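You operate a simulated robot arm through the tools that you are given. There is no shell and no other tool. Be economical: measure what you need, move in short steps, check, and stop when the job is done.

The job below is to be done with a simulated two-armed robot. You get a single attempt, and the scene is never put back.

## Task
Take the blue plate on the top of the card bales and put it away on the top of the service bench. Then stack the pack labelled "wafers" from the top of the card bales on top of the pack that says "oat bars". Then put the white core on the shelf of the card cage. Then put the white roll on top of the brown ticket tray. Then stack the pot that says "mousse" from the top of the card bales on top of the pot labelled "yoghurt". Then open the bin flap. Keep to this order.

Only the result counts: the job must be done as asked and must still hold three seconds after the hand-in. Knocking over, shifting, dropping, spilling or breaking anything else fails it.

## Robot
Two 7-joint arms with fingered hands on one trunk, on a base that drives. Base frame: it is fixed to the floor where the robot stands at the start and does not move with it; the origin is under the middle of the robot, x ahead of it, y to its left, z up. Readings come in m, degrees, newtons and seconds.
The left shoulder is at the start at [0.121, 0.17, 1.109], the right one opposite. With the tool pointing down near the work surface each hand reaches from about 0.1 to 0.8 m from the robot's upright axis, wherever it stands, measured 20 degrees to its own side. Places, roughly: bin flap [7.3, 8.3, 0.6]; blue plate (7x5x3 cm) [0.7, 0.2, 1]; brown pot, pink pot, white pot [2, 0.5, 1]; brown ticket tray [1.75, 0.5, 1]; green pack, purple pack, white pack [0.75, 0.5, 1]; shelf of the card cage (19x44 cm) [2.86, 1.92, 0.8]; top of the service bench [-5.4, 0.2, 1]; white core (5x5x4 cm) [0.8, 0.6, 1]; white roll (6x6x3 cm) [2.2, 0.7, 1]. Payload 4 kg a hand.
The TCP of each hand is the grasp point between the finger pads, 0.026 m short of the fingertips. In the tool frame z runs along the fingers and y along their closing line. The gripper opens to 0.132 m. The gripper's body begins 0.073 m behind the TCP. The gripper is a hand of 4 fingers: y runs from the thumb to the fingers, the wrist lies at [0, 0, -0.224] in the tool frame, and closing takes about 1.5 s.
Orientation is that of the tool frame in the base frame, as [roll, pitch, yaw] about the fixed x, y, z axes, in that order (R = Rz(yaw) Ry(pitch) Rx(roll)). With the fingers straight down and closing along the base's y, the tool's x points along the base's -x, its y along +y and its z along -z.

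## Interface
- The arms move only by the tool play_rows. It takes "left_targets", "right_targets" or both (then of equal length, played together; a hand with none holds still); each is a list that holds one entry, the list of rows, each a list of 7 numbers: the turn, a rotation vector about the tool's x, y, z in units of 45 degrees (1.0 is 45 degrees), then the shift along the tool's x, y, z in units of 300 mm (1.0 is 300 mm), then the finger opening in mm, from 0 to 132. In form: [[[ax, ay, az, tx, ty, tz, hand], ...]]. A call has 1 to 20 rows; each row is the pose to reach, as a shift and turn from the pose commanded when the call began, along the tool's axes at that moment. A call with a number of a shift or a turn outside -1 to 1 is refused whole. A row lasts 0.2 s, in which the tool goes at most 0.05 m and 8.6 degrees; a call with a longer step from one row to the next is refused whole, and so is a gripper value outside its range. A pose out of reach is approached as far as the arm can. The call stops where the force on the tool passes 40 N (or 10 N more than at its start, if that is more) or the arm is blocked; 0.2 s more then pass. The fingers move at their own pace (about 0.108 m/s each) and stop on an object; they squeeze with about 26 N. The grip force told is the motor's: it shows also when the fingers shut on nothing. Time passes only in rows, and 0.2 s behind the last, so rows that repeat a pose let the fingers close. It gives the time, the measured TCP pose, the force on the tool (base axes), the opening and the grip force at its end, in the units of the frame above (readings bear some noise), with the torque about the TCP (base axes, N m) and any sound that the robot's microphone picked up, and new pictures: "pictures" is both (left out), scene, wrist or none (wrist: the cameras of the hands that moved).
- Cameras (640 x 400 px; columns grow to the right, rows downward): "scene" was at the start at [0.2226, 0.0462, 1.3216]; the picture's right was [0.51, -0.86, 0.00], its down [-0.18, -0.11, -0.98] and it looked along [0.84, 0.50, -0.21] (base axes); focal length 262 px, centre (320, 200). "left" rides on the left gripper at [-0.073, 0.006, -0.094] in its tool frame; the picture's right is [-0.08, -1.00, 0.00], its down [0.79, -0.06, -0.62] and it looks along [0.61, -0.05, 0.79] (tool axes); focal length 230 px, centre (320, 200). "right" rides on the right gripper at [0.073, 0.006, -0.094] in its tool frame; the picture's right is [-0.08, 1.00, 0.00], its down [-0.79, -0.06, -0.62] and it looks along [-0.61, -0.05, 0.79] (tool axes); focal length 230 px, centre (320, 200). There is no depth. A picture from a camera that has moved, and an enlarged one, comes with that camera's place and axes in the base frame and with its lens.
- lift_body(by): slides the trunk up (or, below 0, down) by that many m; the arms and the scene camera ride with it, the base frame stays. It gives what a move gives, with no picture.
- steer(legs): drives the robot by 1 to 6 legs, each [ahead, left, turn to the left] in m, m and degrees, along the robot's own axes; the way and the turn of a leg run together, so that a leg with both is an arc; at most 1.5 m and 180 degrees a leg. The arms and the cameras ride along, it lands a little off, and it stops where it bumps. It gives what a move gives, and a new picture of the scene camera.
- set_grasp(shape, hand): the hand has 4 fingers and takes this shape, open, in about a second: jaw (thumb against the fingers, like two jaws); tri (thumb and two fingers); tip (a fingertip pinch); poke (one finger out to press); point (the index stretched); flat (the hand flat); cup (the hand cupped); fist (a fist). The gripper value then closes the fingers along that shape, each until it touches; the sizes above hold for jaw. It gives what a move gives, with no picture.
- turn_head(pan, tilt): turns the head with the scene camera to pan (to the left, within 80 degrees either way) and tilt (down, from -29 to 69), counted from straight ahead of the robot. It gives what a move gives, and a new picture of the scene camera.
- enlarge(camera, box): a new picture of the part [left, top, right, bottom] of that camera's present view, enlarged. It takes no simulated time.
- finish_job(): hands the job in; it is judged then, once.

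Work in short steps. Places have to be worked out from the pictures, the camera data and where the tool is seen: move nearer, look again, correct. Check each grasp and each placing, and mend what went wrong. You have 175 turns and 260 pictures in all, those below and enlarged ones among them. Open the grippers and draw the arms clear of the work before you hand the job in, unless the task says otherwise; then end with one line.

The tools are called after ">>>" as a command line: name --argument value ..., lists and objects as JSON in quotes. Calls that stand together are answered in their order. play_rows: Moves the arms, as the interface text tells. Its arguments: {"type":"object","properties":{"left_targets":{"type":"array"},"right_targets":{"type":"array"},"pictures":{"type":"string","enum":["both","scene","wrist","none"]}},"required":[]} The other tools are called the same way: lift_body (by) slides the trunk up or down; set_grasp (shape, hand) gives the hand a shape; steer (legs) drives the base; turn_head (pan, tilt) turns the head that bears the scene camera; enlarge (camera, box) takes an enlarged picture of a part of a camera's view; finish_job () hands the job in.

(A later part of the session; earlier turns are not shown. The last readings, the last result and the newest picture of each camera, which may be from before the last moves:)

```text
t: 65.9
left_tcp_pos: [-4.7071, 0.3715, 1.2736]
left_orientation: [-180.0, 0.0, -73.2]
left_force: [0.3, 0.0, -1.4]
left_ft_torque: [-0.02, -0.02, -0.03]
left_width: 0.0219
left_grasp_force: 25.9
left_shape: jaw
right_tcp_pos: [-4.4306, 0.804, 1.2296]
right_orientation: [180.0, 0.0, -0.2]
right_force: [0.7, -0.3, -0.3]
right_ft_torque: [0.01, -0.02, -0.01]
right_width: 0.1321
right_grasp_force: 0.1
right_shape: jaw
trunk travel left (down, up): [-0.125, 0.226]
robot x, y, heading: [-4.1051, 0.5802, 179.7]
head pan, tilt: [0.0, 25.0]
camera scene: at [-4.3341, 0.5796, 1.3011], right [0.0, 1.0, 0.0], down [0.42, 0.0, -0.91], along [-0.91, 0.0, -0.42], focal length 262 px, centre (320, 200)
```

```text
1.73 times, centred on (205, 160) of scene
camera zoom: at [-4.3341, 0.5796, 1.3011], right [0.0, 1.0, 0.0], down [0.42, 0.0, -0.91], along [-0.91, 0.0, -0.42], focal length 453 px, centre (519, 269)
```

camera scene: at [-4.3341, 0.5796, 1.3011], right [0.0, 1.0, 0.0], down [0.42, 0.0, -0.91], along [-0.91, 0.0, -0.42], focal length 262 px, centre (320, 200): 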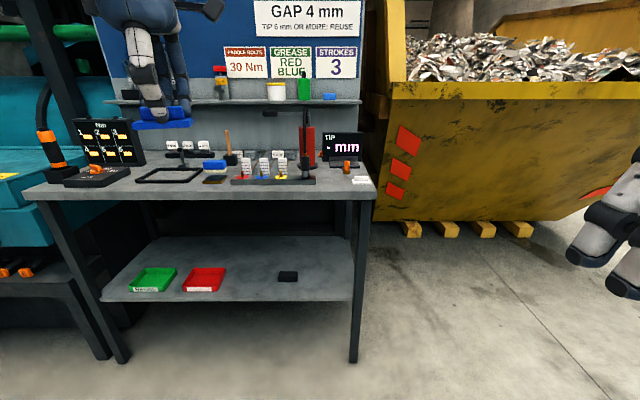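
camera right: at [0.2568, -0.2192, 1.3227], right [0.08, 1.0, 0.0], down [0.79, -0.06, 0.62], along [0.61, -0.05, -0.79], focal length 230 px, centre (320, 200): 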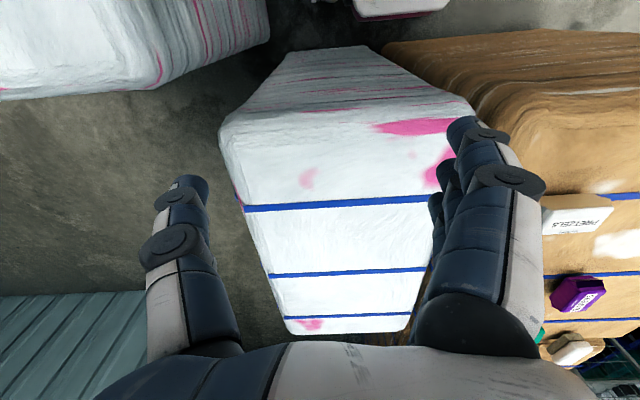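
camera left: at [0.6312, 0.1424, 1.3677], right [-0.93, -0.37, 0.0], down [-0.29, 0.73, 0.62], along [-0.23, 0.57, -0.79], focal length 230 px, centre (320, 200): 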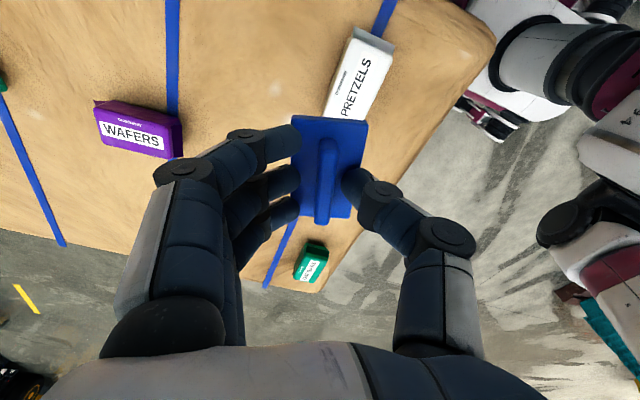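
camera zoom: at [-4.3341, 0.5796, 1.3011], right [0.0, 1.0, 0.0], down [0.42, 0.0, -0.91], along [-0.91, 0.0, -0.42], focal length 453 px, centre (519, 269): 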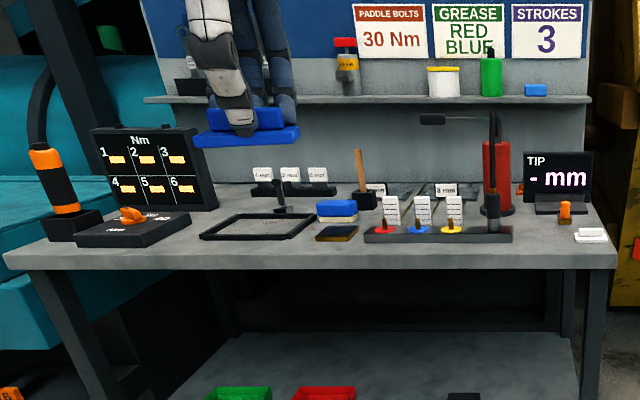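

Best free spot: right of the switch board, near (−5.26, 0.635). I drive so that it is in the left hand's range.

>>> steer --legs '[[0.2, -0.26, 0], [0.28, 0, 0]]'

>>> turn_head --pan 10 --tilt 38

```text
t: 69.7
left_tcp_pos: [-5.1868, 0.6336, 1.274]
left_orientation: [-179.9, -0.1, -73.2]
left_force: [-1.0, -0.4, -1.5]
left_ft_torque: [0.01, -0.01, 0.0]
left_width: 0.0218
left_grasp_force: 26.3
left_shape: jaw
right_tcp_pos: [-4.9097, 1.0669, 1.2318]
right_orientation: [-180.0, 0.0, -0.3]
right_force: [-0.7, -0.5, 0.2]
right_ft_torque: [-0.01, -0.04, -0.03]
right_width: 0.1318
right_grasp_force: 0.1
right_shape: jaw
trunk travel left (down, up): [-0.125, 0.226]
robot x, y, heading: [-4.5806, 0.8436, 179.6]
head pan, tilt: [0.0, 25.0]
camera scene: at [-4.8127, 0.8421, 1.3011], right [0.0, 1.0, 0.0], down [0.42, 0.0, -0.91], along [-0.91, 0.0, -0.42], focal length 262 px, centre (320, 200)
```

scene: 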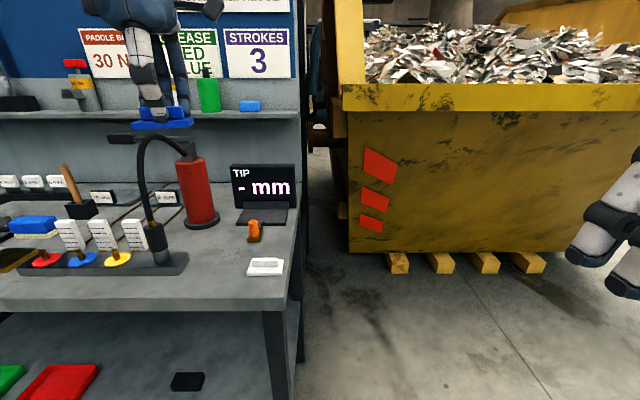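

```text
t: 70.4
left_tcp_pos: [-5.1861, 0.6337, 1.2739]
left_orientation: [-179.9, 0.0, -73.2]
left_force: [-0.2, 0.7, -1.5]
left_ft_torque: [0.01, -0.01, 0.02]
left_width: 0.0221
left_grasp_force: 26.2
left_shape: jaw
right_tcp_pos: [-4.908, 1.067, 1.2305]
right_orientation: [-180.0, 0.0, -0.3]
right_force: [0.2, 0.1, 0.2]
right_ft_torque: [0.0, 0.01, 0.0]
right_width: 0.1318
right_grasp_force: 0.2
right_shape: jaw
trunk travel left (down, up): [-0.125, 0.226]
robot x, y, heading: [-4.5798, 0.8413, 179.6]
head pan, tilt: [10.0, 38.0]
camera scene: at [-4.8052, 0.8271, 1.2808], right [-0.17, 0.99, 0.0], down [0.61, 0.1, -0.79], along [-0.78, -0.13, -0.62], focal length 262 px, centre (320, 200)
```

scene: 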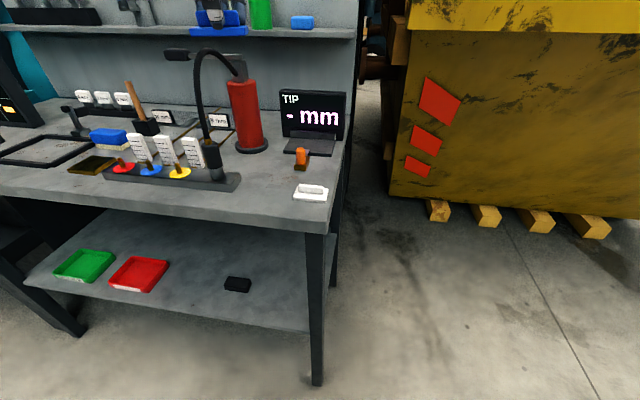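

The free patch is centred at about (−5.24, 0.632), 12 cm wide. I align the plate and lower to about z 1.03.

>>> play_rows --left_targets '[[[0, 0, 0.1, -0.01, 0.05, 0.1, 0], [0, 0, 0.2, -0.02, 0.1, 0.2, 0], [0, 0, 0.3, -0.03, 0.15, 0.3, 0], [0, 0, 0.37, -0.046, 0.174, 0.42, 0], [0, 0, 0.37, -0.046, 0.174, 0.55, 0], [0, 0, 0.37, -0.046, 0.174, 0.67, 0], [0, 0, 0.37, -0.046, 0.174, 0.76, 0], [0, 0, 0.37, -0.046, 0.174, 0.813, 0], [0, 0, 0.37, -0.046, 0.174, 0.813, 0]]]' --pictures "both"

```text
t: 72.4
left_tcp_pos: [-5.2392, 0.6311, 1.0306]
left_orientation: [-179.9, 0.1, -89.8]
left_force: [1.5, -0.1, -1.4]
left_ft_torque: [-0.01, 0.0, 0.0]
left_width: 0.018
left_grasp_force: 26.3
left_shape: jaw
right_tcp_pos: [-4.9077, 1.067, 1.2304]
right_orientation: [180.0, 0.0, -0.3]
right_force: [0.5, -0.6, 0.2]
right_ft_torque: [0.01, 0.0, 0.0]
right_width: 0.132
right_grasp_force: 0.0
right_shape: jaw
trunk travel left (down, up): [-0.125, 0.226]
robot x, y, heading: [-4.5821, 0.8415, 179.7]
head pan, tilt: [10.0, 38.0]
camera scene: at [-4.8052, 0.8271, 1.2808], right [-0.17, 0.99, 0.0], down [0.61, 0.1, -0.79], along [-0.78, -0.13, -0.62], focal length 262 px, centre (320, 200)
camera left: at [-5.2454, 0.7037, 1.1237], right [1.0, 0.08, 0.0], down [0.06, -0.78, 0.62], along [0.05, -0.61, -0.79], focal length 230 px, centre (320, 200)
```

scene: 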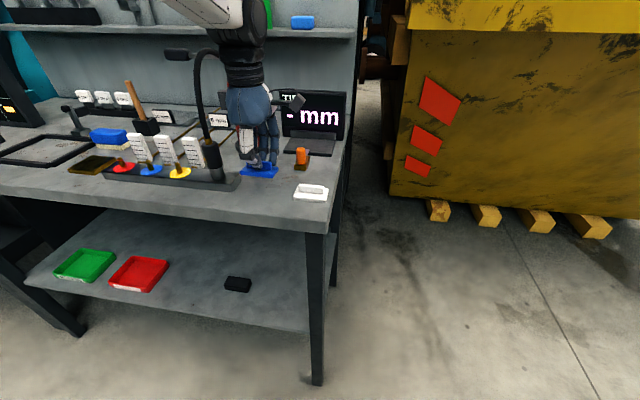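
left: 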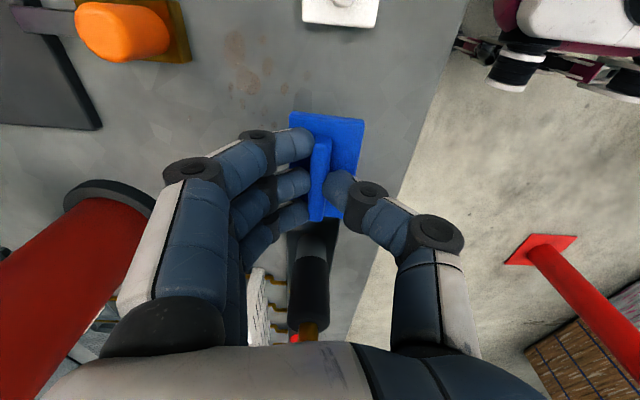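

Position is good, clear of neighbours. I lower on gently to about 0.995.

>>> play_rows --left_targets '[[[0, 0, 0, 0, 0, 0.04, 0], [0, 0, 0, 0, 0, 0.08, 0], [0, 0, 0, 0, 0, 0.1, 0], [0, 0, 0, 0, 0, 0.117, 0], [0, 0, 0, 0, 0, 0.117, 0]]]' --pictures "both"

>>> enlarge --camera "scene" --box '[200, 110, 340, 220]'

```text
t: 73.6
left_tcp_pos: [-5.2395, 0.6319, 0.9966]
left_orientation: [180.0, 0.1, -89.8]
left_force: [0.4, 0.3, 0.7]
left_ft_torque: [0.02, -0.01, -0.01]
left_width: 0.0178
left_grasp_force: 26.1
left_shape: jaw
right_tcp_pos: [-4.9064, 1.0658, 1.2303]
right_orientation: [179.9, 0.0, -0.3]
right_force: [0.4, -0.5, -0.9]
right_ft_torque: [0.02, 0.03, 0.02]
right_width: 0.132
right_grasp_force: 0.0
right_shape: jaw
trunk travel left (down, up): [-0.125, 0.226]
robot x, y, heading: [-4.5853, 0.84, 179.9]
head pan, tilt: [10.0, 38.0]
camera scene: at [-4.8053, 0.8271, 1.2808], right [-0.17, 0.99, 0.0], down [0.61, 0.1, -0.79], along [-0.78, -0.13, -0.62], focal length 262 px, centre (320, 200)
camera left: at [-5.2457, 0.7042, 1.0889], right [1.0, 0.08, 0.0], down [0.06, -0.78, 0.62], along [0.05, -0.61, -0.79], focal length 230 px, centre (320, 200)
```

scene: 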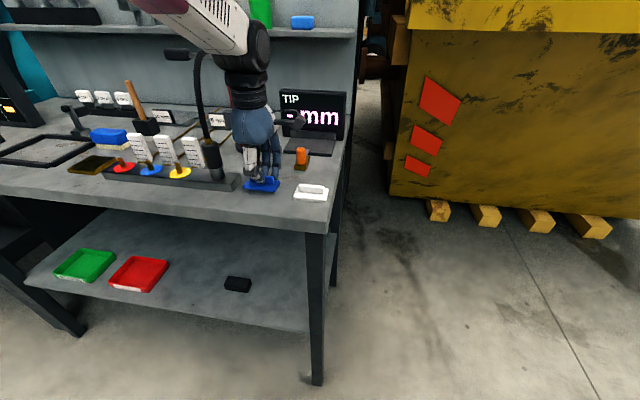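
left: 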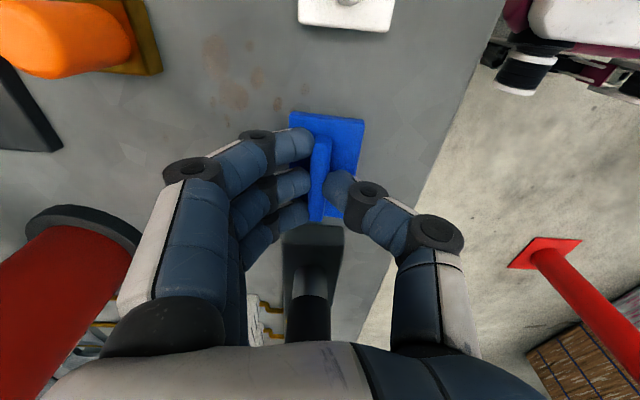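

```text
3.64 times, centred on (270, 165) of scene
camera zoom: at [-4.8053, 0.8271, 1.2808], right [-0.17, 0.99, 0.0], down [0.61, 0.1, -0.79], along [-0.78, -0.13, -0.62], focal length 952 px, centre (502, 327)
```

zoom: 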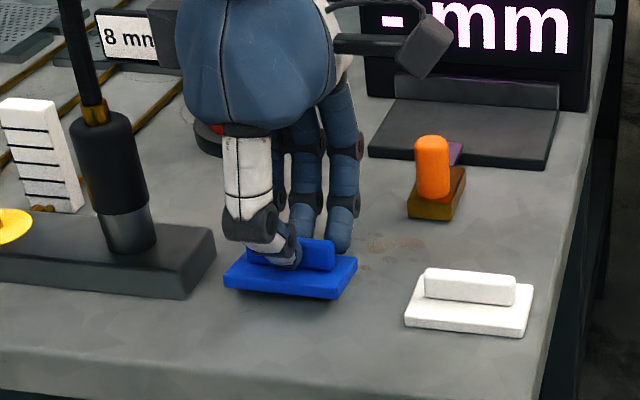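

Nearly down. I lower in small steps, watching force.

>>> play_rows --left_targets '[[[0, 0, 0, 0, 0, 0.01, 0], [0, 0, 0, 0, 0, 0.02, 0], [0, 0, 0, 0, 0, 0.027, 0], [0, 0, 0, 0, 0, 0.027, 0]]]' --pictures "none"

>>> enlarge --camera "scene" --box '[200, 110, 340, 220]'

```text
t: 74.6
left_tcp_pos: [-5.2394, 0.6318, 0.9877]
left_orientation: [179.9, 0.0, -89.7]
left_force: [2.2, -1.0, 4.4]
left_ft_torque: [0.04, 0.07, 0.0]
left_width: 0.0183
left_grasp_force: 25.8
left_shape: jaw
right_tcp_pos: [-4.9078, 1.067, 1.231]
right_orientation: [180.0, -0.1, -0.2]
right_force: [0.2, -0.5, 0.4]
right_ft_torque: [-0.02, -0.02, 0.01]
right_width: 0.1319
right_grasp_force: 0.1
right_shape: jaw
trunk travel left (down, up): [-0.125, 0.226]
robot x, y, heading: [-4.5825, 0.8435, 179.6]
head pan, tilt: [10.0, 38.0]
```

```text
3.64 times, centred on (270, 165) of scene
camera zoom: at [-4.8046, 0.8272, 1.281], right [-0.17, 0.99, 0.0], down [0.61, 0.1, -0.79], along [-0.78, -0.13, -0.62], focal length 952 px, centre (502, 327)
```

zoom: 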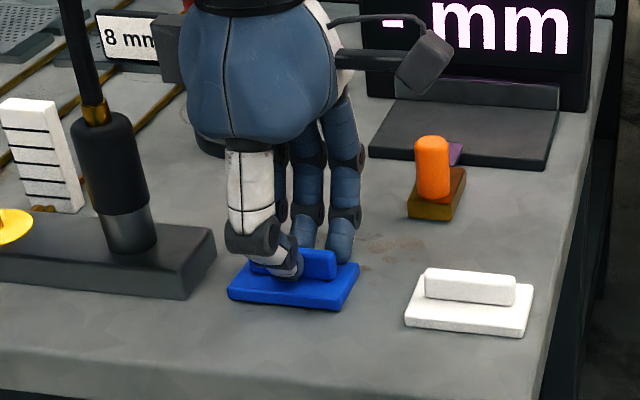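

It touches down. I open gently and then rise.

>>> play_rows --left_targets '[[[0, 0, 0, 0, 0, 0.004, 0], [0, 0, 0, 0, 0, 0.004, 30], [0, 0, 0, 0, 0, 0.004, 60], [0, 0, 0, 0, 0, 0.004, 70], [0, 0, 0, 0, 0, 0.004, 70], [0, 0, 0, 0, 0, -0.06, 70], [0, 0, 0, 0, 0, -0.2, 70], [0, 0, 0, 0, 0, -0.35, 70], [0, 0, 0, 0, 0, -0.5, 70], [0, 0, 0, 0, 0, -0.65, 70], [0, 0, 0, 0, 0, -0.8, 70]]]' --pictures "scene"

```text
t: 77.0
left_tcp_pos: [-5.2391, 0.6314, 1.2293]
left_orientation: [179.9, 0.0, -89.9]
left_force: [-0.2, 0.2, 0.5]
left_ft_torque: [0.0, 0.02, -0.02]
left_width: 0.0694
left_grasp_force: 0.0
left_shape: jaw
right_tcp_pos: [-4.9077, 1.0672, 1.2312]
right_orientation: [-179.9, 0.0, -0.3]
right_force: [-0.2, 0.3, 0.1]
right_ft_torque: [-0.01, 0.01, 0.01]
right_width: 0.1321
right_grasp_force: 0.2
right_shape: jaw
trunk travel left (down, up): [-0.125, 0.226]
robot x, y, heading: [-4.5803, 0.8444, 180.0]
head pan, tilt: [10.0, 38.0]
camera scene: at [-4.8052, 0.8272, 1.2807], right [-0.17, 0.99, 0.0], down [0.61, 0.1, -0.79], along [-0.78, -0.13, -0.62], focal length 262 px, centre (320, 200)
```

scene: 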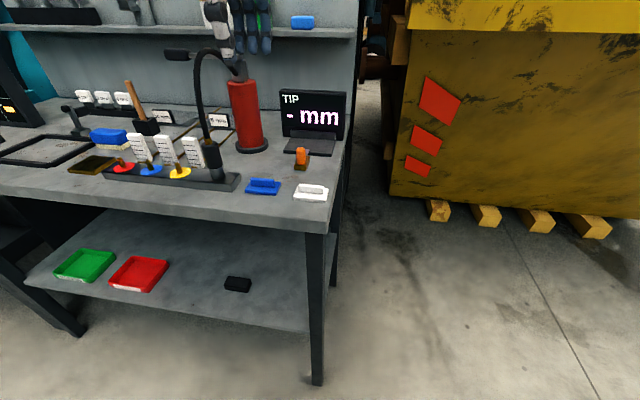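

The blue plate stands on the bench. Now I drive back around the pallet to the open side (left side) of the card bales.

>>> steer --legs '[[-0.4, -0.4, 0], [0, -1.0, 0], [-1.5, 0, 0], [-1.5, 0, 0], [0, 0, 90]]'

>>> turn_head --pan 30 --tilt 15

```text
t: 102.8
left_tcp_pos: [-1.0049, 1.53, 1.2271]
left_orientation: [180.0, 0.0, -0.2]
left_force: [0.2, -0.9, 0.5]
left_ft_torque: [0.01, 0.01, -0.04]
left_width: 0.0692
left_grasp_force: 0.2
left_shape: jaw
right_tcp_pos: [-1.436, 1.867, 1.2315]
right_orientation: [-179.9, -0.1, 89.3]
right_force: [0.1, 0.6, -0.7]
right_ft_torque: [0.01, 0.0, -0.05]
right_width: 0.1319
right_grasp_force: 0.2
right_shape: jaw
trunk travel left (down, up): [-0.125, 0.226]
robot x, y, heading: [-1.2109, 2.1922, -90.6]
head pan, tilt: [10.0, 38.0]
camera scene: at [-1.1953, 1.9645, 1.2808], right [-0.99, -0.16, 0.0], down [-0.1, 0.61, -0.79], along [0.13, -0.78, -0.62], focal length 262 px, centre (320, 200)
```

scene: 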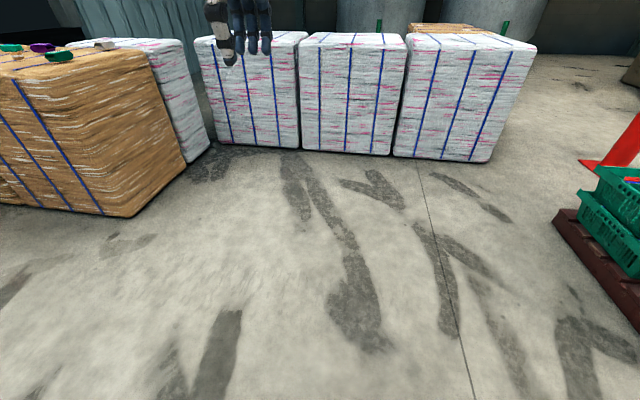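

```text
t: 103.6
left_tcp_pos: [-1.0052, 1.5306, 1.2267]
left_orientation: [179.9, -0.1, -0.3]
left_force: [-0.1, 0.3, -0.2]
left_ft_torque: [0.01, 0.04, 0.03]
left_width: 0.0695
left_grasp_force: 0.2
left_shape: jaw
right_tcp_pos: [-1.4364, 1.8659, 1.2306]
right_orientation: [-180.0, 0.0, 89.2]
right_force: [0.6, 0.2, -0.6]
right_ft_torque: [0.0, -0.02, 0.0]
right_width: 0.1319
right_grasp_force: 0.2
right_shape: jaw
trunk travel left (down, up): [-0.125, 0.226]
robot x, y, heading: [-1.211, 2.1932, -90.8]
head pan, tilt: [30.0, 15.0]
camera scene: at [-1.1637, 1.9681, 1.3172], right [-0.87, -0.49, 0.0], down [-0.13, 0.23, -0.97], along [0.47, -0.84, -0.26], focal length 262 px, centre (320, 200)
```

scene: 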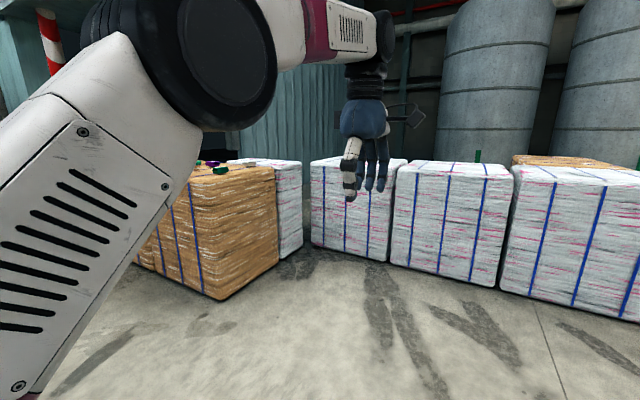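

The bale's side face is at about y 0.8. I drive sideways to stand beside it facing −y.

>>> steer --legs '[[0.4, 0.85, 0], [0.4, 0.9, 0.7]]'

>>> turn_head --pan 0 --tilt 35

```text
t: 113.3
left_tcp_pos: [0.7501, 0.7161, 1.2274]
left_orientation: [-179.9, 0.1, 0.6]
left_force: [1.1, -1.1, -0.3]
left_ft_torque: [0.02, -0.01, 0.0]
left_width: 0.0693
left_grasp_force: 0.1
left_shape: jaw
right_tcp_pos: [0.3148, 1.0471, 1.2307]
right_orientation: [180.0, 0.0, 90.1]
right_force: [0.1, -0.2, -0.4]
right_ft_torque: [-0.02, 0.02, -0.01]
right_width: 0.1317
right_grasp_force: 0.1
right_shape: jaw
trunk travel left (down, up): [-0.125, 0.226]
robot x, y, heading: [0.5385, 1.3733, -90.1]
head pan, tilt: [30.0, 15.0]
camera scene: at [0.5842, 1.1519, 1.3173], right [-0.87, -0.5, 0.0], down [-0.13, 0.22, -0.97], along [0.48, -0.84, -0.26], focal length 262 px, centre (320, 200)
```

scene: 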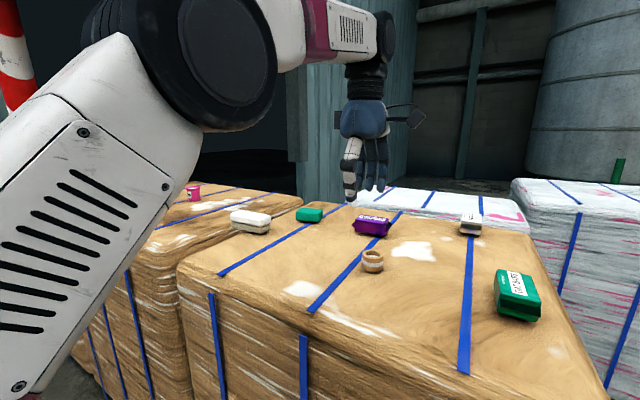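

```text
t: 114.2
left_tcp_pos: [0.7495, 0.7167, 1.2275]
left_orientation: [-180.0, 0.0, 0.5]
left_force: [-0.3, 0.2, 0.4]
left_ft_torque: [-0.01, 0.02, 0.03]
left_width: 0.0692
left_grasp_force: 0.1
left_shape: jaw
right_tcp_pos: [0.3125, 1.0461, 1.2295]
right_orientation: [-180.0, -0.1, 90.2]
right_force: [-0.4, -0.2, -0.6]
right_ft_torque: [0.02, -0.03, 0.01]
right_width: 0.1318
right_grasp_force: 0.1
right_shape: jaw
trunk travel left (down, up): [-0.125, 0.226]
robot x, y, heading: [0.5373, 1.3783, -89.7]
head pan, tilt: [0.0, 35.0]
camera scene: at [0.5373, 1.1447, 1.2854], right [-1.0, 0.0, 0.0], down [0.0, 0.57, -0.82], along [0.0, -0.82, -0.57], focal length 262 px, centre (320, 200)
```

scene: 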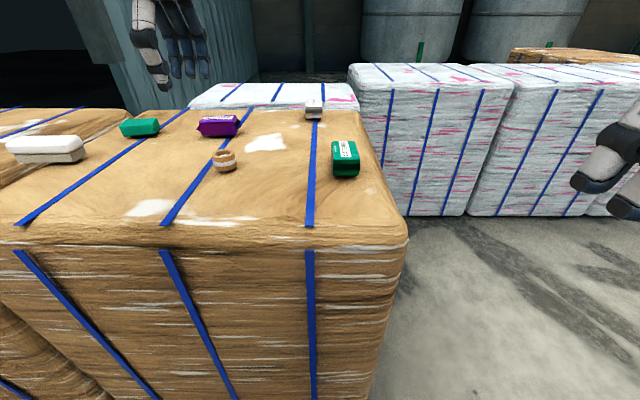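

Wafers ≈ (0.85, 0.37), oat bars ≈ (0.48, 0.59), core ≈ (0.76, 0.60). To reach the wafers I need to be closer; I look down to see clearance of the base.

>>> turn_head --pan 0 --tilt 69

```text
t: 115.2
left_tcp_pos: [0.7491, 0.7175, 1.2273]
left_orientation: [-180.0, 0.0, 0.6]
left_force: [-1.1, -0.7, -0.6]
left_ft_torque: [-0.02, -0.03, 0.03]
left_width: 0.0694
left_grasp_force: 0.0
left_shape: jaw
right_tcp_pos: [0.3128, 1.0457, 1.2305]
right_orientation: [180.0, -0.1, 90.1]
right_force: [0.4, -0.1, 1.0]
right_ft_torque: [-0.01, 0.04, 0.02]
right_width: 0.1319
right_grasp_force: 0.1
right_shape: jaw
trunk travel left (down, up): [-0.125, 0.226]
robot x, y, heading: [0.5353, 1.3751, -89.9]
head pan, tilt: [0.0, 68.8]
camera scene: at [0.5372, 1.1768, 1.2417], right [-1.0, 0.0, 0.0], down [0.0, 0.93, -0.36], along [0.0, -0.36, -0.93], focal length 262 px, centre (320, 200)
```

scene: 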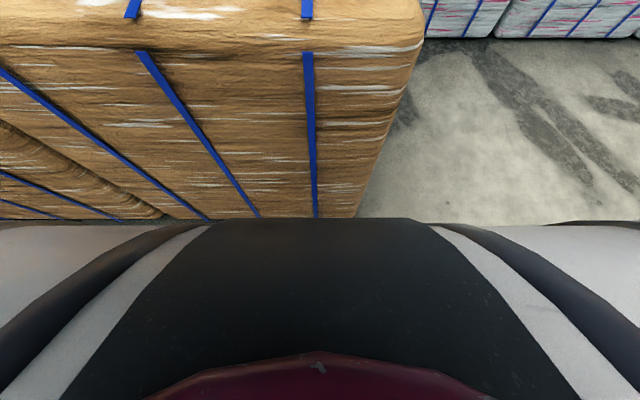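

I edge forward 0.25 m and slightly left; clearance to the bale face remains about 0.3 m from the axis.

>>> steer --legs '[[0.15, 0.1, 0], [0.1, 0, 0]]'

>>> turn_head --pan 5 --tilt 40

```text
t: 117.5
left_tcp_pos: [0.8488, 0.4681, 1.2268]
left_orientation: [179.9, 0.0, 0.5]
left_force: [-0.1, -0.2, -0.3]
left_ft_torque: [0.03, 0.01, -0.01]
left_width: 0.0695
left_grasp_force: 0.1
left_shape: jaw
right_tcp_pos: [0.414, 0.7974, 1.2306]
right_orientation: [-179.9, -0.1, 90.1]
right_force: [-0.9, -0.3, 0.5]
right_ft_torque: [0.04, 0.01, 0.0]
right_width: 0.132
right_grasp_force: 0.1
right_shape: jaw
trunk travel left (down, up): [-0.125, 0.226]
robot x, y, heading: [0.6364, 1.1232, -89.8]
head pan, tilt: [0.0, 68.8]
camera scene: at [0.6372, 0.9287, 1.2418], right [-1.0, 0.0, 0.0], down [0.0, 0.93, -0.36], along [0.0, -0.36, -0.93], focal length 262 px, centre (320, 200)
```

scene: 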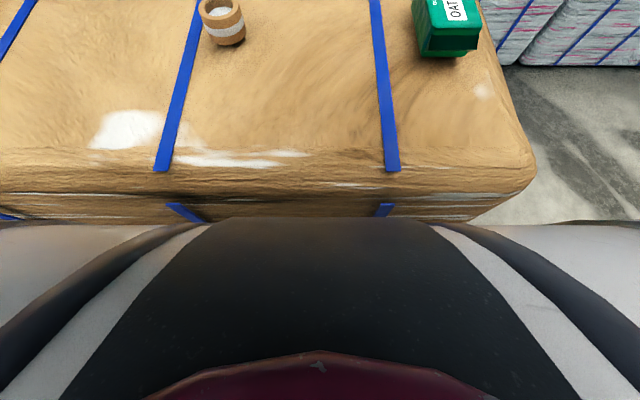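

```text
t: 118.4
left_tcp_pos: [0.85, 0.47, 1.2265]
left_orientation: [179.9, 0.0, 0.4]
left_force: [0.7, -1.0, -0.4]
left_ft_torque: [0.01, -0.03, -0.01]
left_width: 0.0692
left_grasp_force: 0.1
left_shape: jaw
right_tcp_pos: [0.4134, 0.7982, 1.2309]
right_orientation: [179.9, 0.0, 90.2]
right_force: [0.2, 0.3, -0.6]
right_ft_torque: [0.02, -0.04, 0.04]
right_width: 0.1318
right_grasp_force: 0.0
right_shape: jaw
trunk travel left (down, up): [-0.125, 0.226]
robot x, y, heading: [0.6353, 1.1277, -90.1]
head pan, tilt: [5.0, 40.0]
camera scene: at [0.6447, 0.9001, 1.2777], right [-1.0, -0.09, 0.0], down [-0.06, 0.64, -0.77], along [0.07, -0.76, -0.64], focal length 262 px, centre (320, 200)
```

scene: 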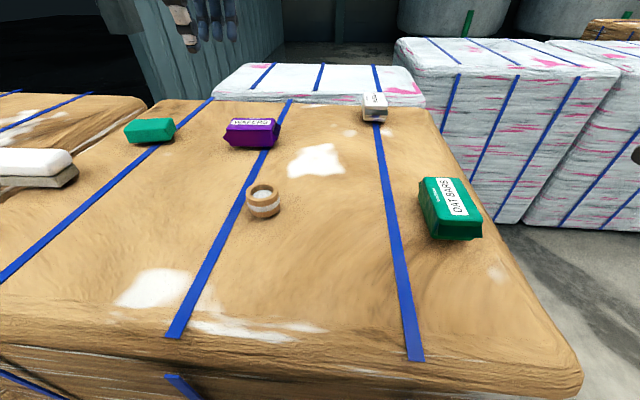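

Wafers pack is at about (0.853, 0.35), long side along x. I move the left hand above it, open.

>>> play_rows --left_targets '[[[0, 0, 0, 0, 0.12, 0.07, 100], [0, 0, 0, 0, 0.24, 0.14, 132], [0, 0, 0, 0.01, 0.367, 0.22, 132], [0, 0, 0, 0.01, 0.367, 0.22, 132]]]' --pictures "both"

```text
t: 119.4
left_tcp_pos: [0.8687, 0.3969, 1.1468]
left_orientation: [180.0, 0.0, 0.5]
left_force: [0.8, -0.1, 0.0]
left_ft_torque: [0.01, 0.03, 0.02]
left_width: 0.132
left_grasp_force: 0.1
left_shape: jaw
left hand out of reach, approached as far as the arm can: row 2, 3, 4
right_tcp_pos: [0.4139, 0.7964, 1.2303]
right_orientation: [179.9, 0.0, 90.1]
right_force: [-0.2, 0.0, -0.6]
right_ft_torque: [0.0, 0.01, 0.0]
right_width: 0.1318
right_grasp_force: 0.0
right_shape: jaw
trunk travel left (down, up): [-0.125, 0.226]
robot x, y, heading: [0.635, 1.1325, -90.1]
head pan, tilt: [5.0, 40.0]
camera scene: at [0.6459, 0.8993, 1.2775], right [-1.0, -0.09, 0.0], down [-0.06, 0.64, -0.77], along [0.07, -0.76, -0.64], focal length 262 px, centre (320, 200)
camera left: at [0.7959, 0.3903, 1.2399], right [-0.09, 1.0, 0.0], down [0.78, 0.07, 0.62], along [0.61, 0.05, -0.79], focal length 230 px, centre (320, 200)
```

scene: 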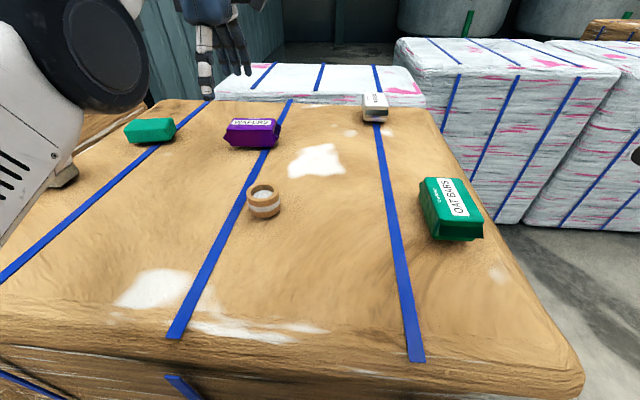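
left: 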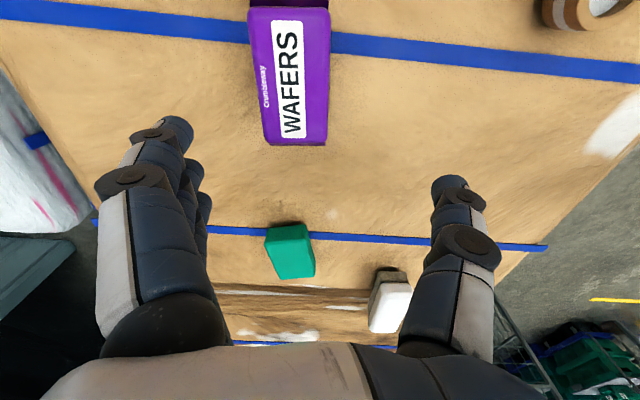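

The arm is at its limit because the wrist is high; the pack is at about (0.838, 0.372), top ~1.04, turned ~5°. I raise the trunk for better reach.

>>> lift_body --by 0.12

>>> play_rows --left_targets '[[[0, 0, -0.05, -0.05, 0.04, 0.12, 132], [0, 0, -0.11, -0.103, 0.083, 0.25, 132], [0, 0, -0.11, -0.103, 0.083, 0.38, 132], [0, 0, -0.11, -0.103, 0.083, 0.5, 132], [0, 0, -0.11, -0.103, 0.083, 0.5, 132]]]' --pictures "both"

```text
t: 120.9
left_tcp_pos: [0.8679, 0.4853, 1.4139]
left_orientation: [166.3, 0.0, 0.5]
left_force: [0.0, -0.3, -0.7]
left_ft_torque: [0.05, 0.04, 0.01]
left_width: 0.1319
left_grasp_force: 0.0
left_shape: jaw
right_tcp_pos: [0.4124, 0.7972, 1.3497]
right_orientation: [-180.0, -0.1, 90.1]
right_force: [0.3, 0.2, -0.8]
right_ft_torque: [-0.01, 0.0, -0.04]
right_width: 0.1317
right_grasp_force: 0.2
right_shape: jaw
trunk travel left (down, up): [-0.245, 0.106]
robot x, y, heading: [0.6365, 1.1257, -90.1]
head pan, tilt: [5.0, 40.0]
```

```text
t: 122.1
left_tcp_pos: [0.8365, 0.4112, 1.2821]
left_orientation: [166.3, 1.3, 5.3]
left_force: [0.5, -0.1, 0.4]
left_ft_torque: [-0.01, -0.01, 0.02]
left_width: 0.1321
left_grasp_force: 0.0
left_shape: jaw
left hand out of reach, approached as far as the arm can: row 3, 4, 5
right_tcp_pos: [0.4125, 0.7996, 1.3504]
right_orientation: [179.9, 0.0, 90.1]
right_force: [-0.6, 0.2, 0.1]
right_ft_torque: [0.0, -0.02, 0.0]
right_width: 0.1322
right_grasp_force: 0.1
right_shape: jaw
trunk travel left (down, up): [-0.245, 0.106]
robot x, y, heading: [0.6403, 1.1291, -90.0]
head pan, tilt: [5.0, 40.0]
camera scene: at [0.6446, 0.9882, 1.4036], right [-1.0, -0.09, 0.0], down [-0.06, 0.64, -0.77], along [0.07, -0.76, -0.64], focal length 262 px, centre (320, 200)
camera left: at [0.7647, 0.4205, 1.3755], right [-0.17, 0.96, -0.23], down [0.78, 0.28, 0.57], along [0.61, -0.08, -0.79], focal length 230 px, centre (320, 200)
```

scene: 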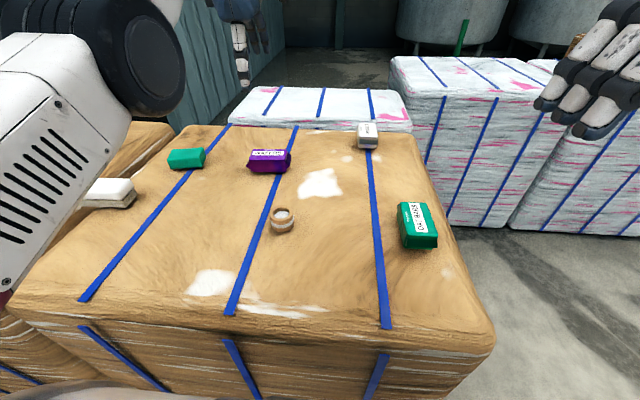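
left: 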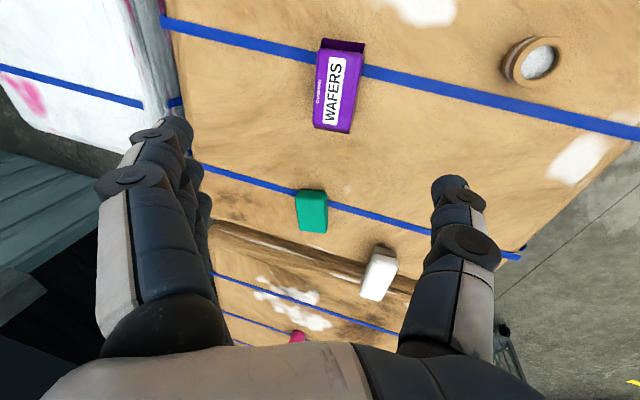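

Raising the trunk tilts it back, which loses reach. I restore the height and instead drive 6 cm closer.

>>> lift_body --by -0.12

>>> steer --legs '[[0.06, 0.0, 0]]'

```text
t: 123.5
left_tcp_pos: [0.8381, 0.3567, 1.0187]
left_orientation: [178.5, 0.3, 5.4]
left_force: [-1.5, -0.9, 11.1]
left_ft_torque: [0.74, 0.11, 0.1]
left_width: 0.1319
left_grasp_force: 0.0
left_shape: jaw
right_tcp_pos: [0.4138, 0.7961, 1.2314]
right_orientation: [-180.0, -0.4, 90.1]
right_force: [0.2, 0.6, 0.1]
right_ft_torque: [0.0, 0.02, 0.02]
right_width: 0.1319
right_grasp_force: 0.0
right_shape: jaw
trunk travel left (down, up): [-0.127, 0.224]
robot x, y, heading: [0.6362, 1.1244, -89.9]
head pan, tilt: [5.0, 40.0]
stopped: the force on the tool passed its limit (the readings are from after the stop); the commanded pose is now the measured one
```

```text
t: 124.5
left_tcp_pos: [0.8389, 0.3349, 1.0213]
left_orientation: [178.2, 0.1, 5.5]
left_force: [-0.3, 0.6, 2.8]
left_ft_torque: [0.17, 0.03, 0.0]
left_width: 0.1319
left_grasp_force: 0.0
left_shape: jaw
right_tcp_pos: [0.4131, 0.7763, 1.2299]
right_orientation: [-180.0, -0.6, 90.0]
right_force: [0.3, -0.1, 0.8]
right_ft_torque: [-0.01, 0.0, 0.04]
right_width: 0.1319
right_grasp_force: 0.1
right_shape: jaw
trunk travel left (down, up): [-0.127, 0.224]
robot x, y, heading: [0.6353, 1.1086, -89.8]
head pan, tilt: [5.0, 40.0]
stopped in leg 1: the robot was blocked; the commanded pose is now the measured one
camera scene: at [0.645, 0.8824, 1.2798], right [-1.0, -0.09, 0.0], down [-0.06, 0.64, -0.77], along [0.07, -0.76, -0.64], focal length 262 px, centre (320, 200)
```

scene: 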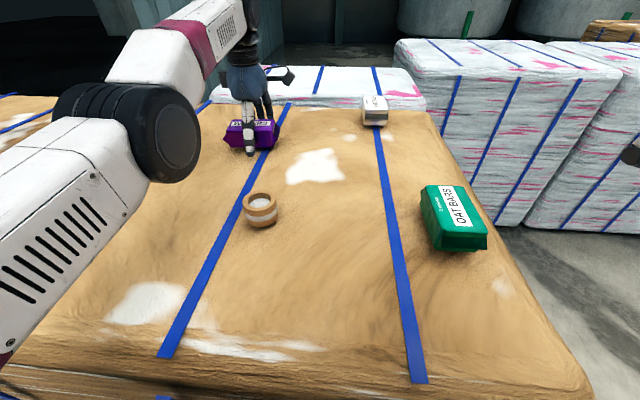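

Careless: the lowered trunk brought the hand down around the pack. I look before doing anything more.

>>> enlarge --camera "left" --box '[0, 0, 640, 400]'

>>> enlarge --camera "scene" --box '[200, 80, 320, 170]'

```text
1.00 times, centred on (320, 200) of left
camera zoom: at [0.7661, 0.3246, 1.1149], right [-0.17, 0.98, -0.03], down [0.77, 0.15, 0.61], along [0.61, 0.08, -0.79], focal length 230 px, centre (320, 200)
```

zoom: 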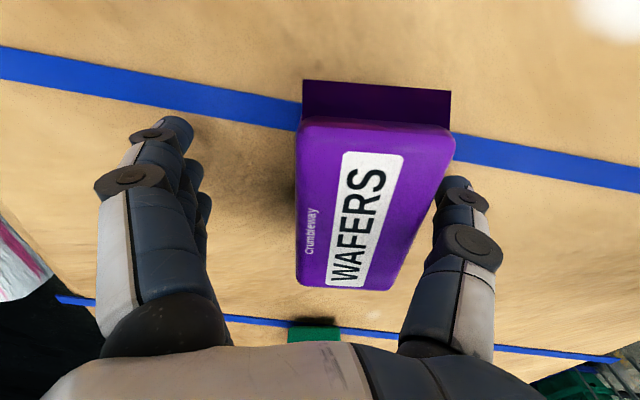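

```text
4.44 times, centred on (260, 125) of scene
camera zoom: at [0.645, 0.8824, 1.2798], right [-1.0, -0.09, 0.0], down [-0.06, 0.64, -0.77], along [0.07, -0.76, -0.64], focal length 1163 px, centre (587, 533)
```

zoom: 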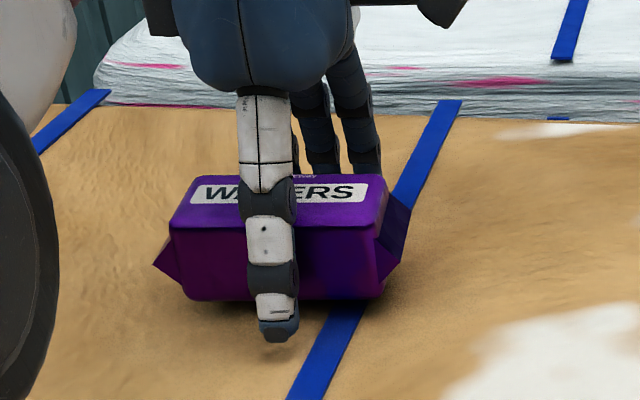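

Luckily the fingers straddle the pack properly without tipping it. I close the grip here.

>>> play_rows --left_targets '[[[0, 0, 0, 0, -0.02, 0, 110], [0, 0, 0, 0, -0.04, 0, 90], [0, 0, 0, 0, -0.04, 0, 60], [0, 0, 0, 0, -0.04, 0, 30], [0, 0, 0, 0, -0.04, 0, 30], [0, 0, 0, 0, -0.04, 0, 30], [0, 0, 0, 0, -0.04, 0, 30]]]' --pictures "wrist"

```text
t: 126.0
left_tcp_pos: [0.8382, 0.3359, 1.0222]
left_orientation: [178.1, 0.2, 5.5]
left_force: [0.1, 3.9, 11.8]
left_ft_torque: [0.74, 0.05, -0.04]
left_width: 0.0542
left_grasp_force: 25.8
left_shape: jaw
left hand out of reach, approached as far as the arm can: row 1, 2, 3, 4, 5, 6, 7
right_tcp_pos: [0.413, 0.7785, 1.2313]
right_orientation: [180.0, -0.4, 90.0]
right_force: [0.4, 0.0, -0.1]
right_ft_torque: [-0.02, 0.02, 0.02]
right_width: 0.1318
right_grasp_force: 0.1
right_shape: jaw
trunk travel left (down, up): [-0.127, 0.224]
robot x, y, heading: [0.6341, 1.1054, -90.2]
head pan, tilt: [5.0, 40.0]
camera left: at [0.7658, 0.3254, 1.1163], right [-0.17, 0.98, -0.03], down [0.77, 0.16, 0.61], along [0.61, 0.08, -0.79], focal length 230 px, centre (320, 200)
```

left: 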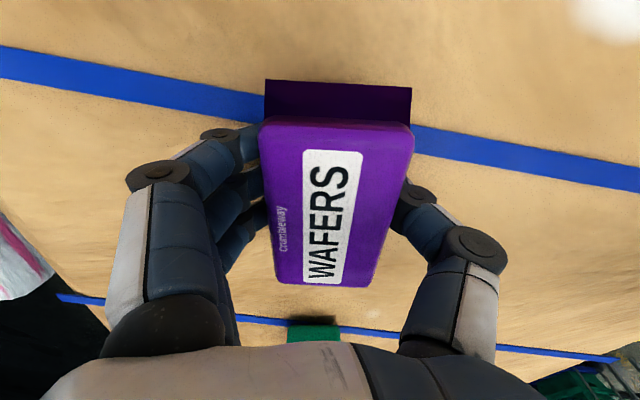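

Held at 54 mm. I lift while drawing it towards the robot.

>>> play_rows --left_targets '[[[0, 0, 0, 0, -0.04, -0.05, 30], [0, 0, 0, 0, -0.09, -0.12, 30], [0, 0, 0, 0, -0.16, -0.22, 30], [0, 0, 0, 0, -0.25, -0.32, 30], [0, 0, 0, 0, -0.35, -0.4, 30], [0, 0, 0, 0, -0.35, -0.4, 30]]]' --pictures "both"

```text
t: 127.5
left_tcp_pos: [0.8216, 0.3814, 1.161]
left_orientation: [178.5, 0.2, 5.5]
left_force: [0.0, -0.1, -1.0]
left_ft_torque: [0.02, 0.01, 0.01]
left_width: 0.0541
left_grasp_force: 25.5
left_shape: jaw
left hand out of reach, approached as far as the arm can: row 1, 2, 3, 4, 5, 6
right_tcp_pos: [0.414, 0.7753, 1.2296]
right_orientation: [180.0, -0.7, 90.0]
right_force: [-0.2, 0.1, -0.2]
right_ft_torque: [-0.01, 0.0, -0.01]
right_width: 0.132
right_grasp_force: 0.1
right_shape: jaw
trunk travel left (down, up): [-0.127, 0.224]
robot x, y, heading: [0.6365, 1.1098, -90.0]
head pan, tilt: [5.0, 40.0]
camera scene: at [0.6451, 0.8811, 1.2794], right [-1.0, -0.09, 0.0], down [-0.06, 0.64, -0.77], along [0.07, -0.76, -0.64], focal length 262 px, centre (320, 200)
camera left: at [0.7502, 0.3706, 1.2546], right [-0.17, 0.98, -0.03], down [0.77, 0.15, 0.61], along [0.61, 0.08, -0.79], focal length 230 px, centre (320, 200)
```

scene: 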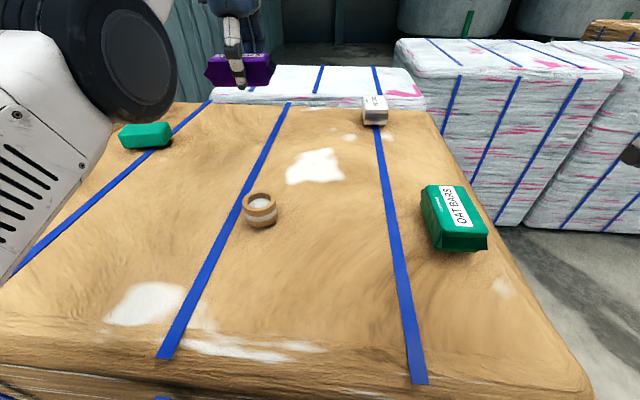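
left: 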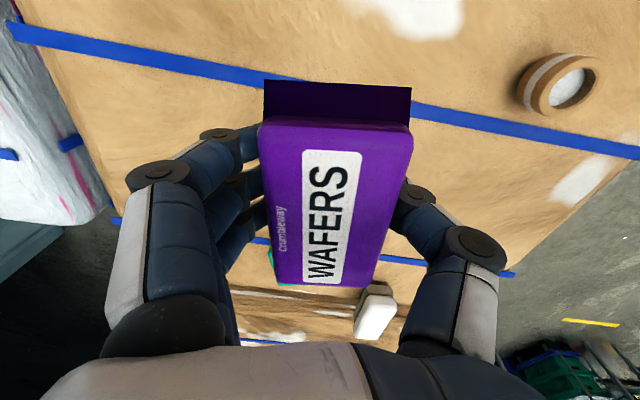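

Lifted cleanly. I back off slightly and slide right so the oat bars come in range of the left hand.

>>> steer --legs '[[-0.05, 0, 0], [0, -0.3, 0]]'

>>> enlarge --camera "scene" --box '[200, 140, 400, 265]'

```text
t: 130.0
left_tcp_pos: [0.5195, 0.4316, 1.1599]
left_orientation: [178.3, -0.1, 5.3]
left_force: [-1.3, -0.7, -1.4]
left_ft_torque: [-0.01, -0.01, -0.01]
left_width: 0.054
left_grasp_force: 25.9
left_shape: jaw
right_tcp_pos: [0.1121, 0.8259, 1.231]
right_orientation: [180.0, -0.6, 89.9]
right_force: [0.3, 0.3, 0.2]
right_ft_torque: [0.02, -0.04, 0.01]
right_width: 0.1319
right_grasp_force: 0.1
right_shape: jaw
trunk travel left (down, up): [-0.127, 0.224]
robot x, y, heading: [0.3351, 1.1584, -90.0]
head pan, tilt: [5.0, 40.0]
camera scene: at [0.3432, 0.9318, 1.2796], right [-1.0, -0.09, 0.0], down [-0.05, 0.64, -0.77], along [0.07, -0.76, -0.64], focal length 262 px, centre (320, 200)
```

scene: 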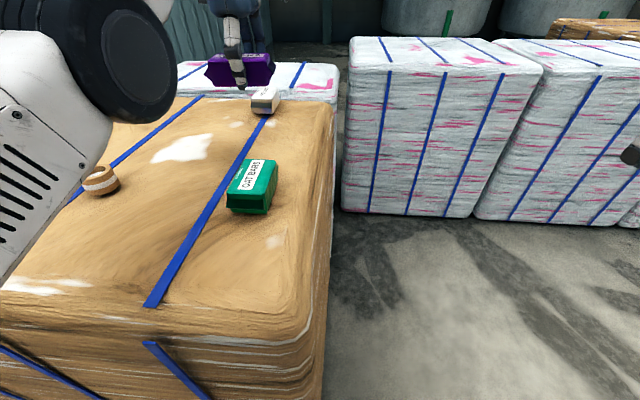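

```text
3.20 times, centred on (300, 202) of scene
camera zoom: at [0.3432, 0.9318, 1.2796], right [-1.0, -0.09, 0.0], down [-0.05, 0.64, -0.77], along [0.07, -0.76, -0.64], focal length 837 px, centre (384, 192)
```

zoom: 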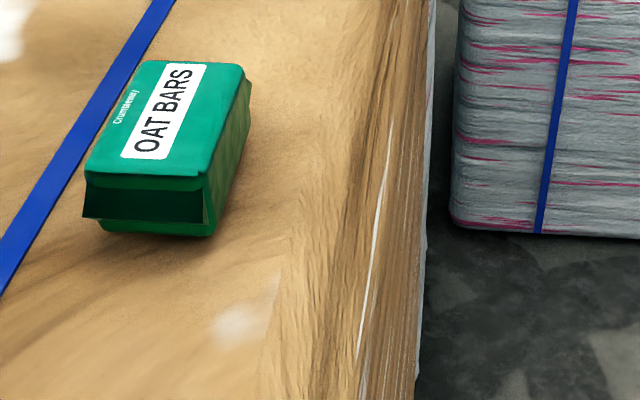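

Oat bars: centre (0.482, 0.596), top 5.8×9.6 cm, long side along y. I bring the wafers over it while turning 87° so the long sides match.

>>> play_rows --left_targets '[[[0, 0, -0.167, -0.012, -0.09, 0, 30], [0, 0, -0.333, -0.024, -0.18, 0, 30], [0, 0, -0.5, -0.037, -0.28, 0, 30], [0, 0, -0.667, -0.05, -0.37, 0, 30], [0, 0, -0.833, -0.06, -0.46, 0, 30], [0, 0, -1, -0.074, -0.556, 0, 30]]]' --pictures "none"

>>> play_rows --left_targets '[[[0, 0, -0.16, 0, 0, 0, 30], [0, 0, -0.32, 0, 0, 0, 30], [0, 0, -0.48, 0, 0, 0, 30], [0, 0, -0.64, 0, 0, 0, 30], [0, 0, -0.8, 0, 0, 0, 30], [0, 0, -0.93, 0, 0, 0, 30], [0, 0, -0.93, 0, 0, 0, 30]]]' --pictures "both"

```text
t: 131.4
left_tcp_pos: [0.4525, 0.4506, 1.1812]
left_orientation: [178.9, 1.1, 50.5]
left_force: [-0.8, -0.2, -2.3]
left_ft_torque: [-0.05, 0.0, -0.01]
left_width: 0.0538
left_grasp_force: 25.9
left_shape: jaw
left hand out of reach, approached as far as the arm can: row 1, 2, 3, 4, 5, 6
right_tcp_pos: [0.1114, 0.826, 1.2294]
right_orientation: [-180.0, -0.7, 89.9]
right_force: [-0.2, 0.0, 0.1]
right_ft_torque: [0.03, 0.01, 0.0]
right_width: 0.1319
right_grasp_force: 0.0
right_shape: jaw
trunk travel left (down, up): [-0.127, 0.224]
robot x, y, heading: [0.332, 1.1549, -90.1]
head pan, tilt: [5.0, 40.0]
```

```text
t: 133.0
left_tcp_pos: [0.4522, 0.4527, 1.1807]
left_orientation: [180.0, 1.6, 92.3]
left_force: [-0.5, -0.8, -2.1]
left_ft_torque: [0.0, 0.02, -0.02]
left_width: 0.0539
left_grasp_force: 26.1
left_shape: jaw
right_tcp_pos: [0.1114, 0.8256, 1.2301]
right_orientation: [-180.0, -0.6, 89.8]
right_force: [0.6, 0.2, 0.1]
right_ft_torque: [0.0, -0.02, -0.01]
right_width: 0.132
right_grasp_force: 0.2
right_shape: jaw
trunk travel left (down, up): [-0.127, 0.224]
robot x, y, heading: [0.3378, 1.1584, -90.1]
head pan, tilt: [5.0, 40.0]
camera scene: at [0.3439, 0.9318, 1.2797], right [-1.0, -0.09, 0.0], down [-0.06, 0.64, -0.77], along [0.07, -0.76, -0.64], focal length 262 px, centre (320, 200)
camera left: at [0.4613, 0.3806, 1.276], right [-0.99, -0.12, 0.0], down [-0.09, 0.8, 0.59], along [-0.07, 0.59, -0.8], focal length 230 px, centre (320, 200)
```

scene: 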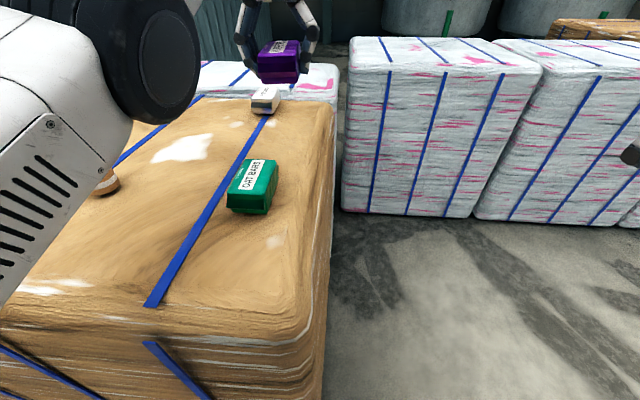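
left: 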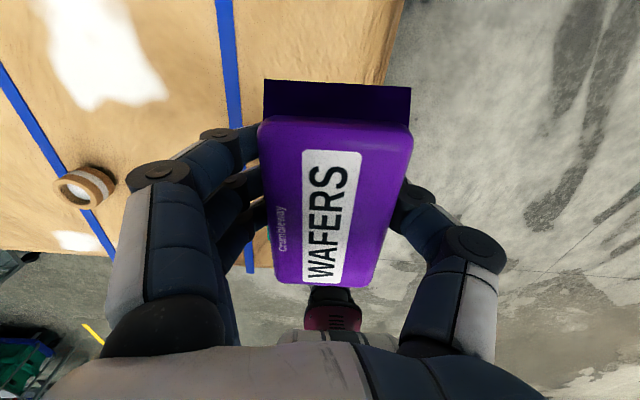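

The arm won't fold in further here, so I let the base do it: back 0.14, left 0.03.

>>> steer --legs '[[-0.143, 0.03, 0]]'

>>> enlarge --camera "scene" --box '[200, 40, 360, 240]'

```text
t: 134.4
left_tcp_pos: [0.4828, 0.5928, 1.1806]
left_orientation: [-179.9, 1.5, 92.3]
left_force: [0.1, 0.2, -0.9]
left_ft_torque: [-0.04, 0.01, -0.02]
left_width: 0.0539
left_grasp_force: 26.0
left_shape: jaw
right_tcp_pos: [0.1427, 0.9674, 1.2302]
right_orientation: [180.0, -0.6, 89.9]
right_force: [0.4, 0.6, -0.4]
right_ft_torque: [0.01, -0.03, 0.03]
right_width: 0.1319
right_grasp_force: 0.1
right_shape: jaw
trunk travel left (down, up): [-0.127, 0.224]
robot x, y, heading: [0.3647, 1.2967, -90.2]
head pan, tilt: [5.0, 40.0]
camera scene: at [0.3745, 1.0732, 1.2796], right [-1.0, -0.09, 0.0], down [-0.06, 0.64, -0.77], along [0.07, -0.76, -0.64], focal length 262 px, centre (320, 200)
```

scene: 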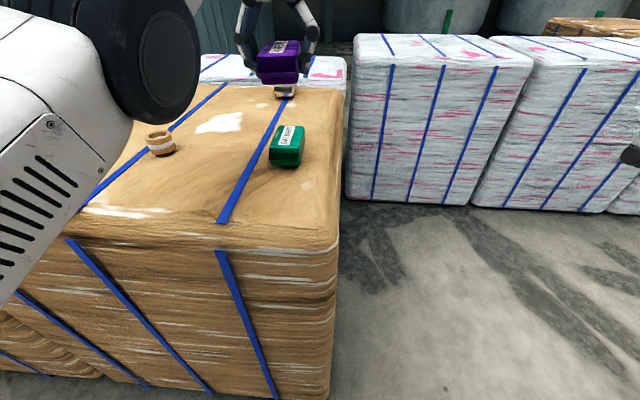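

```text
2.00 times, centred on (280, 140) of scene
camera zoom: at [0.3745, 1.0732, 1.2796], right [-1.0, -0.09, 0.0], down [-0.06, 0.64, -0.77], along [0.07, -0.76, -0.64], focal length 523 px, centre (400, 320)
```

zoom: 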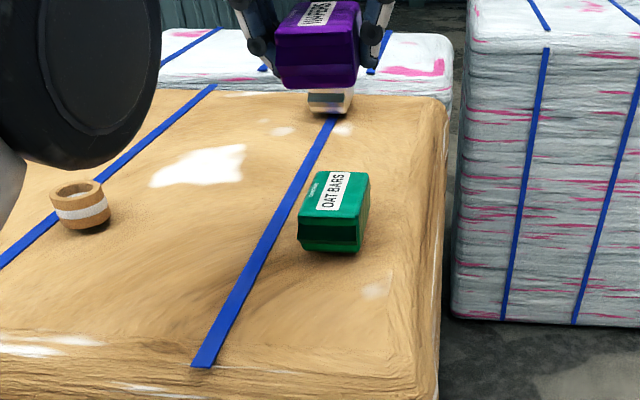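

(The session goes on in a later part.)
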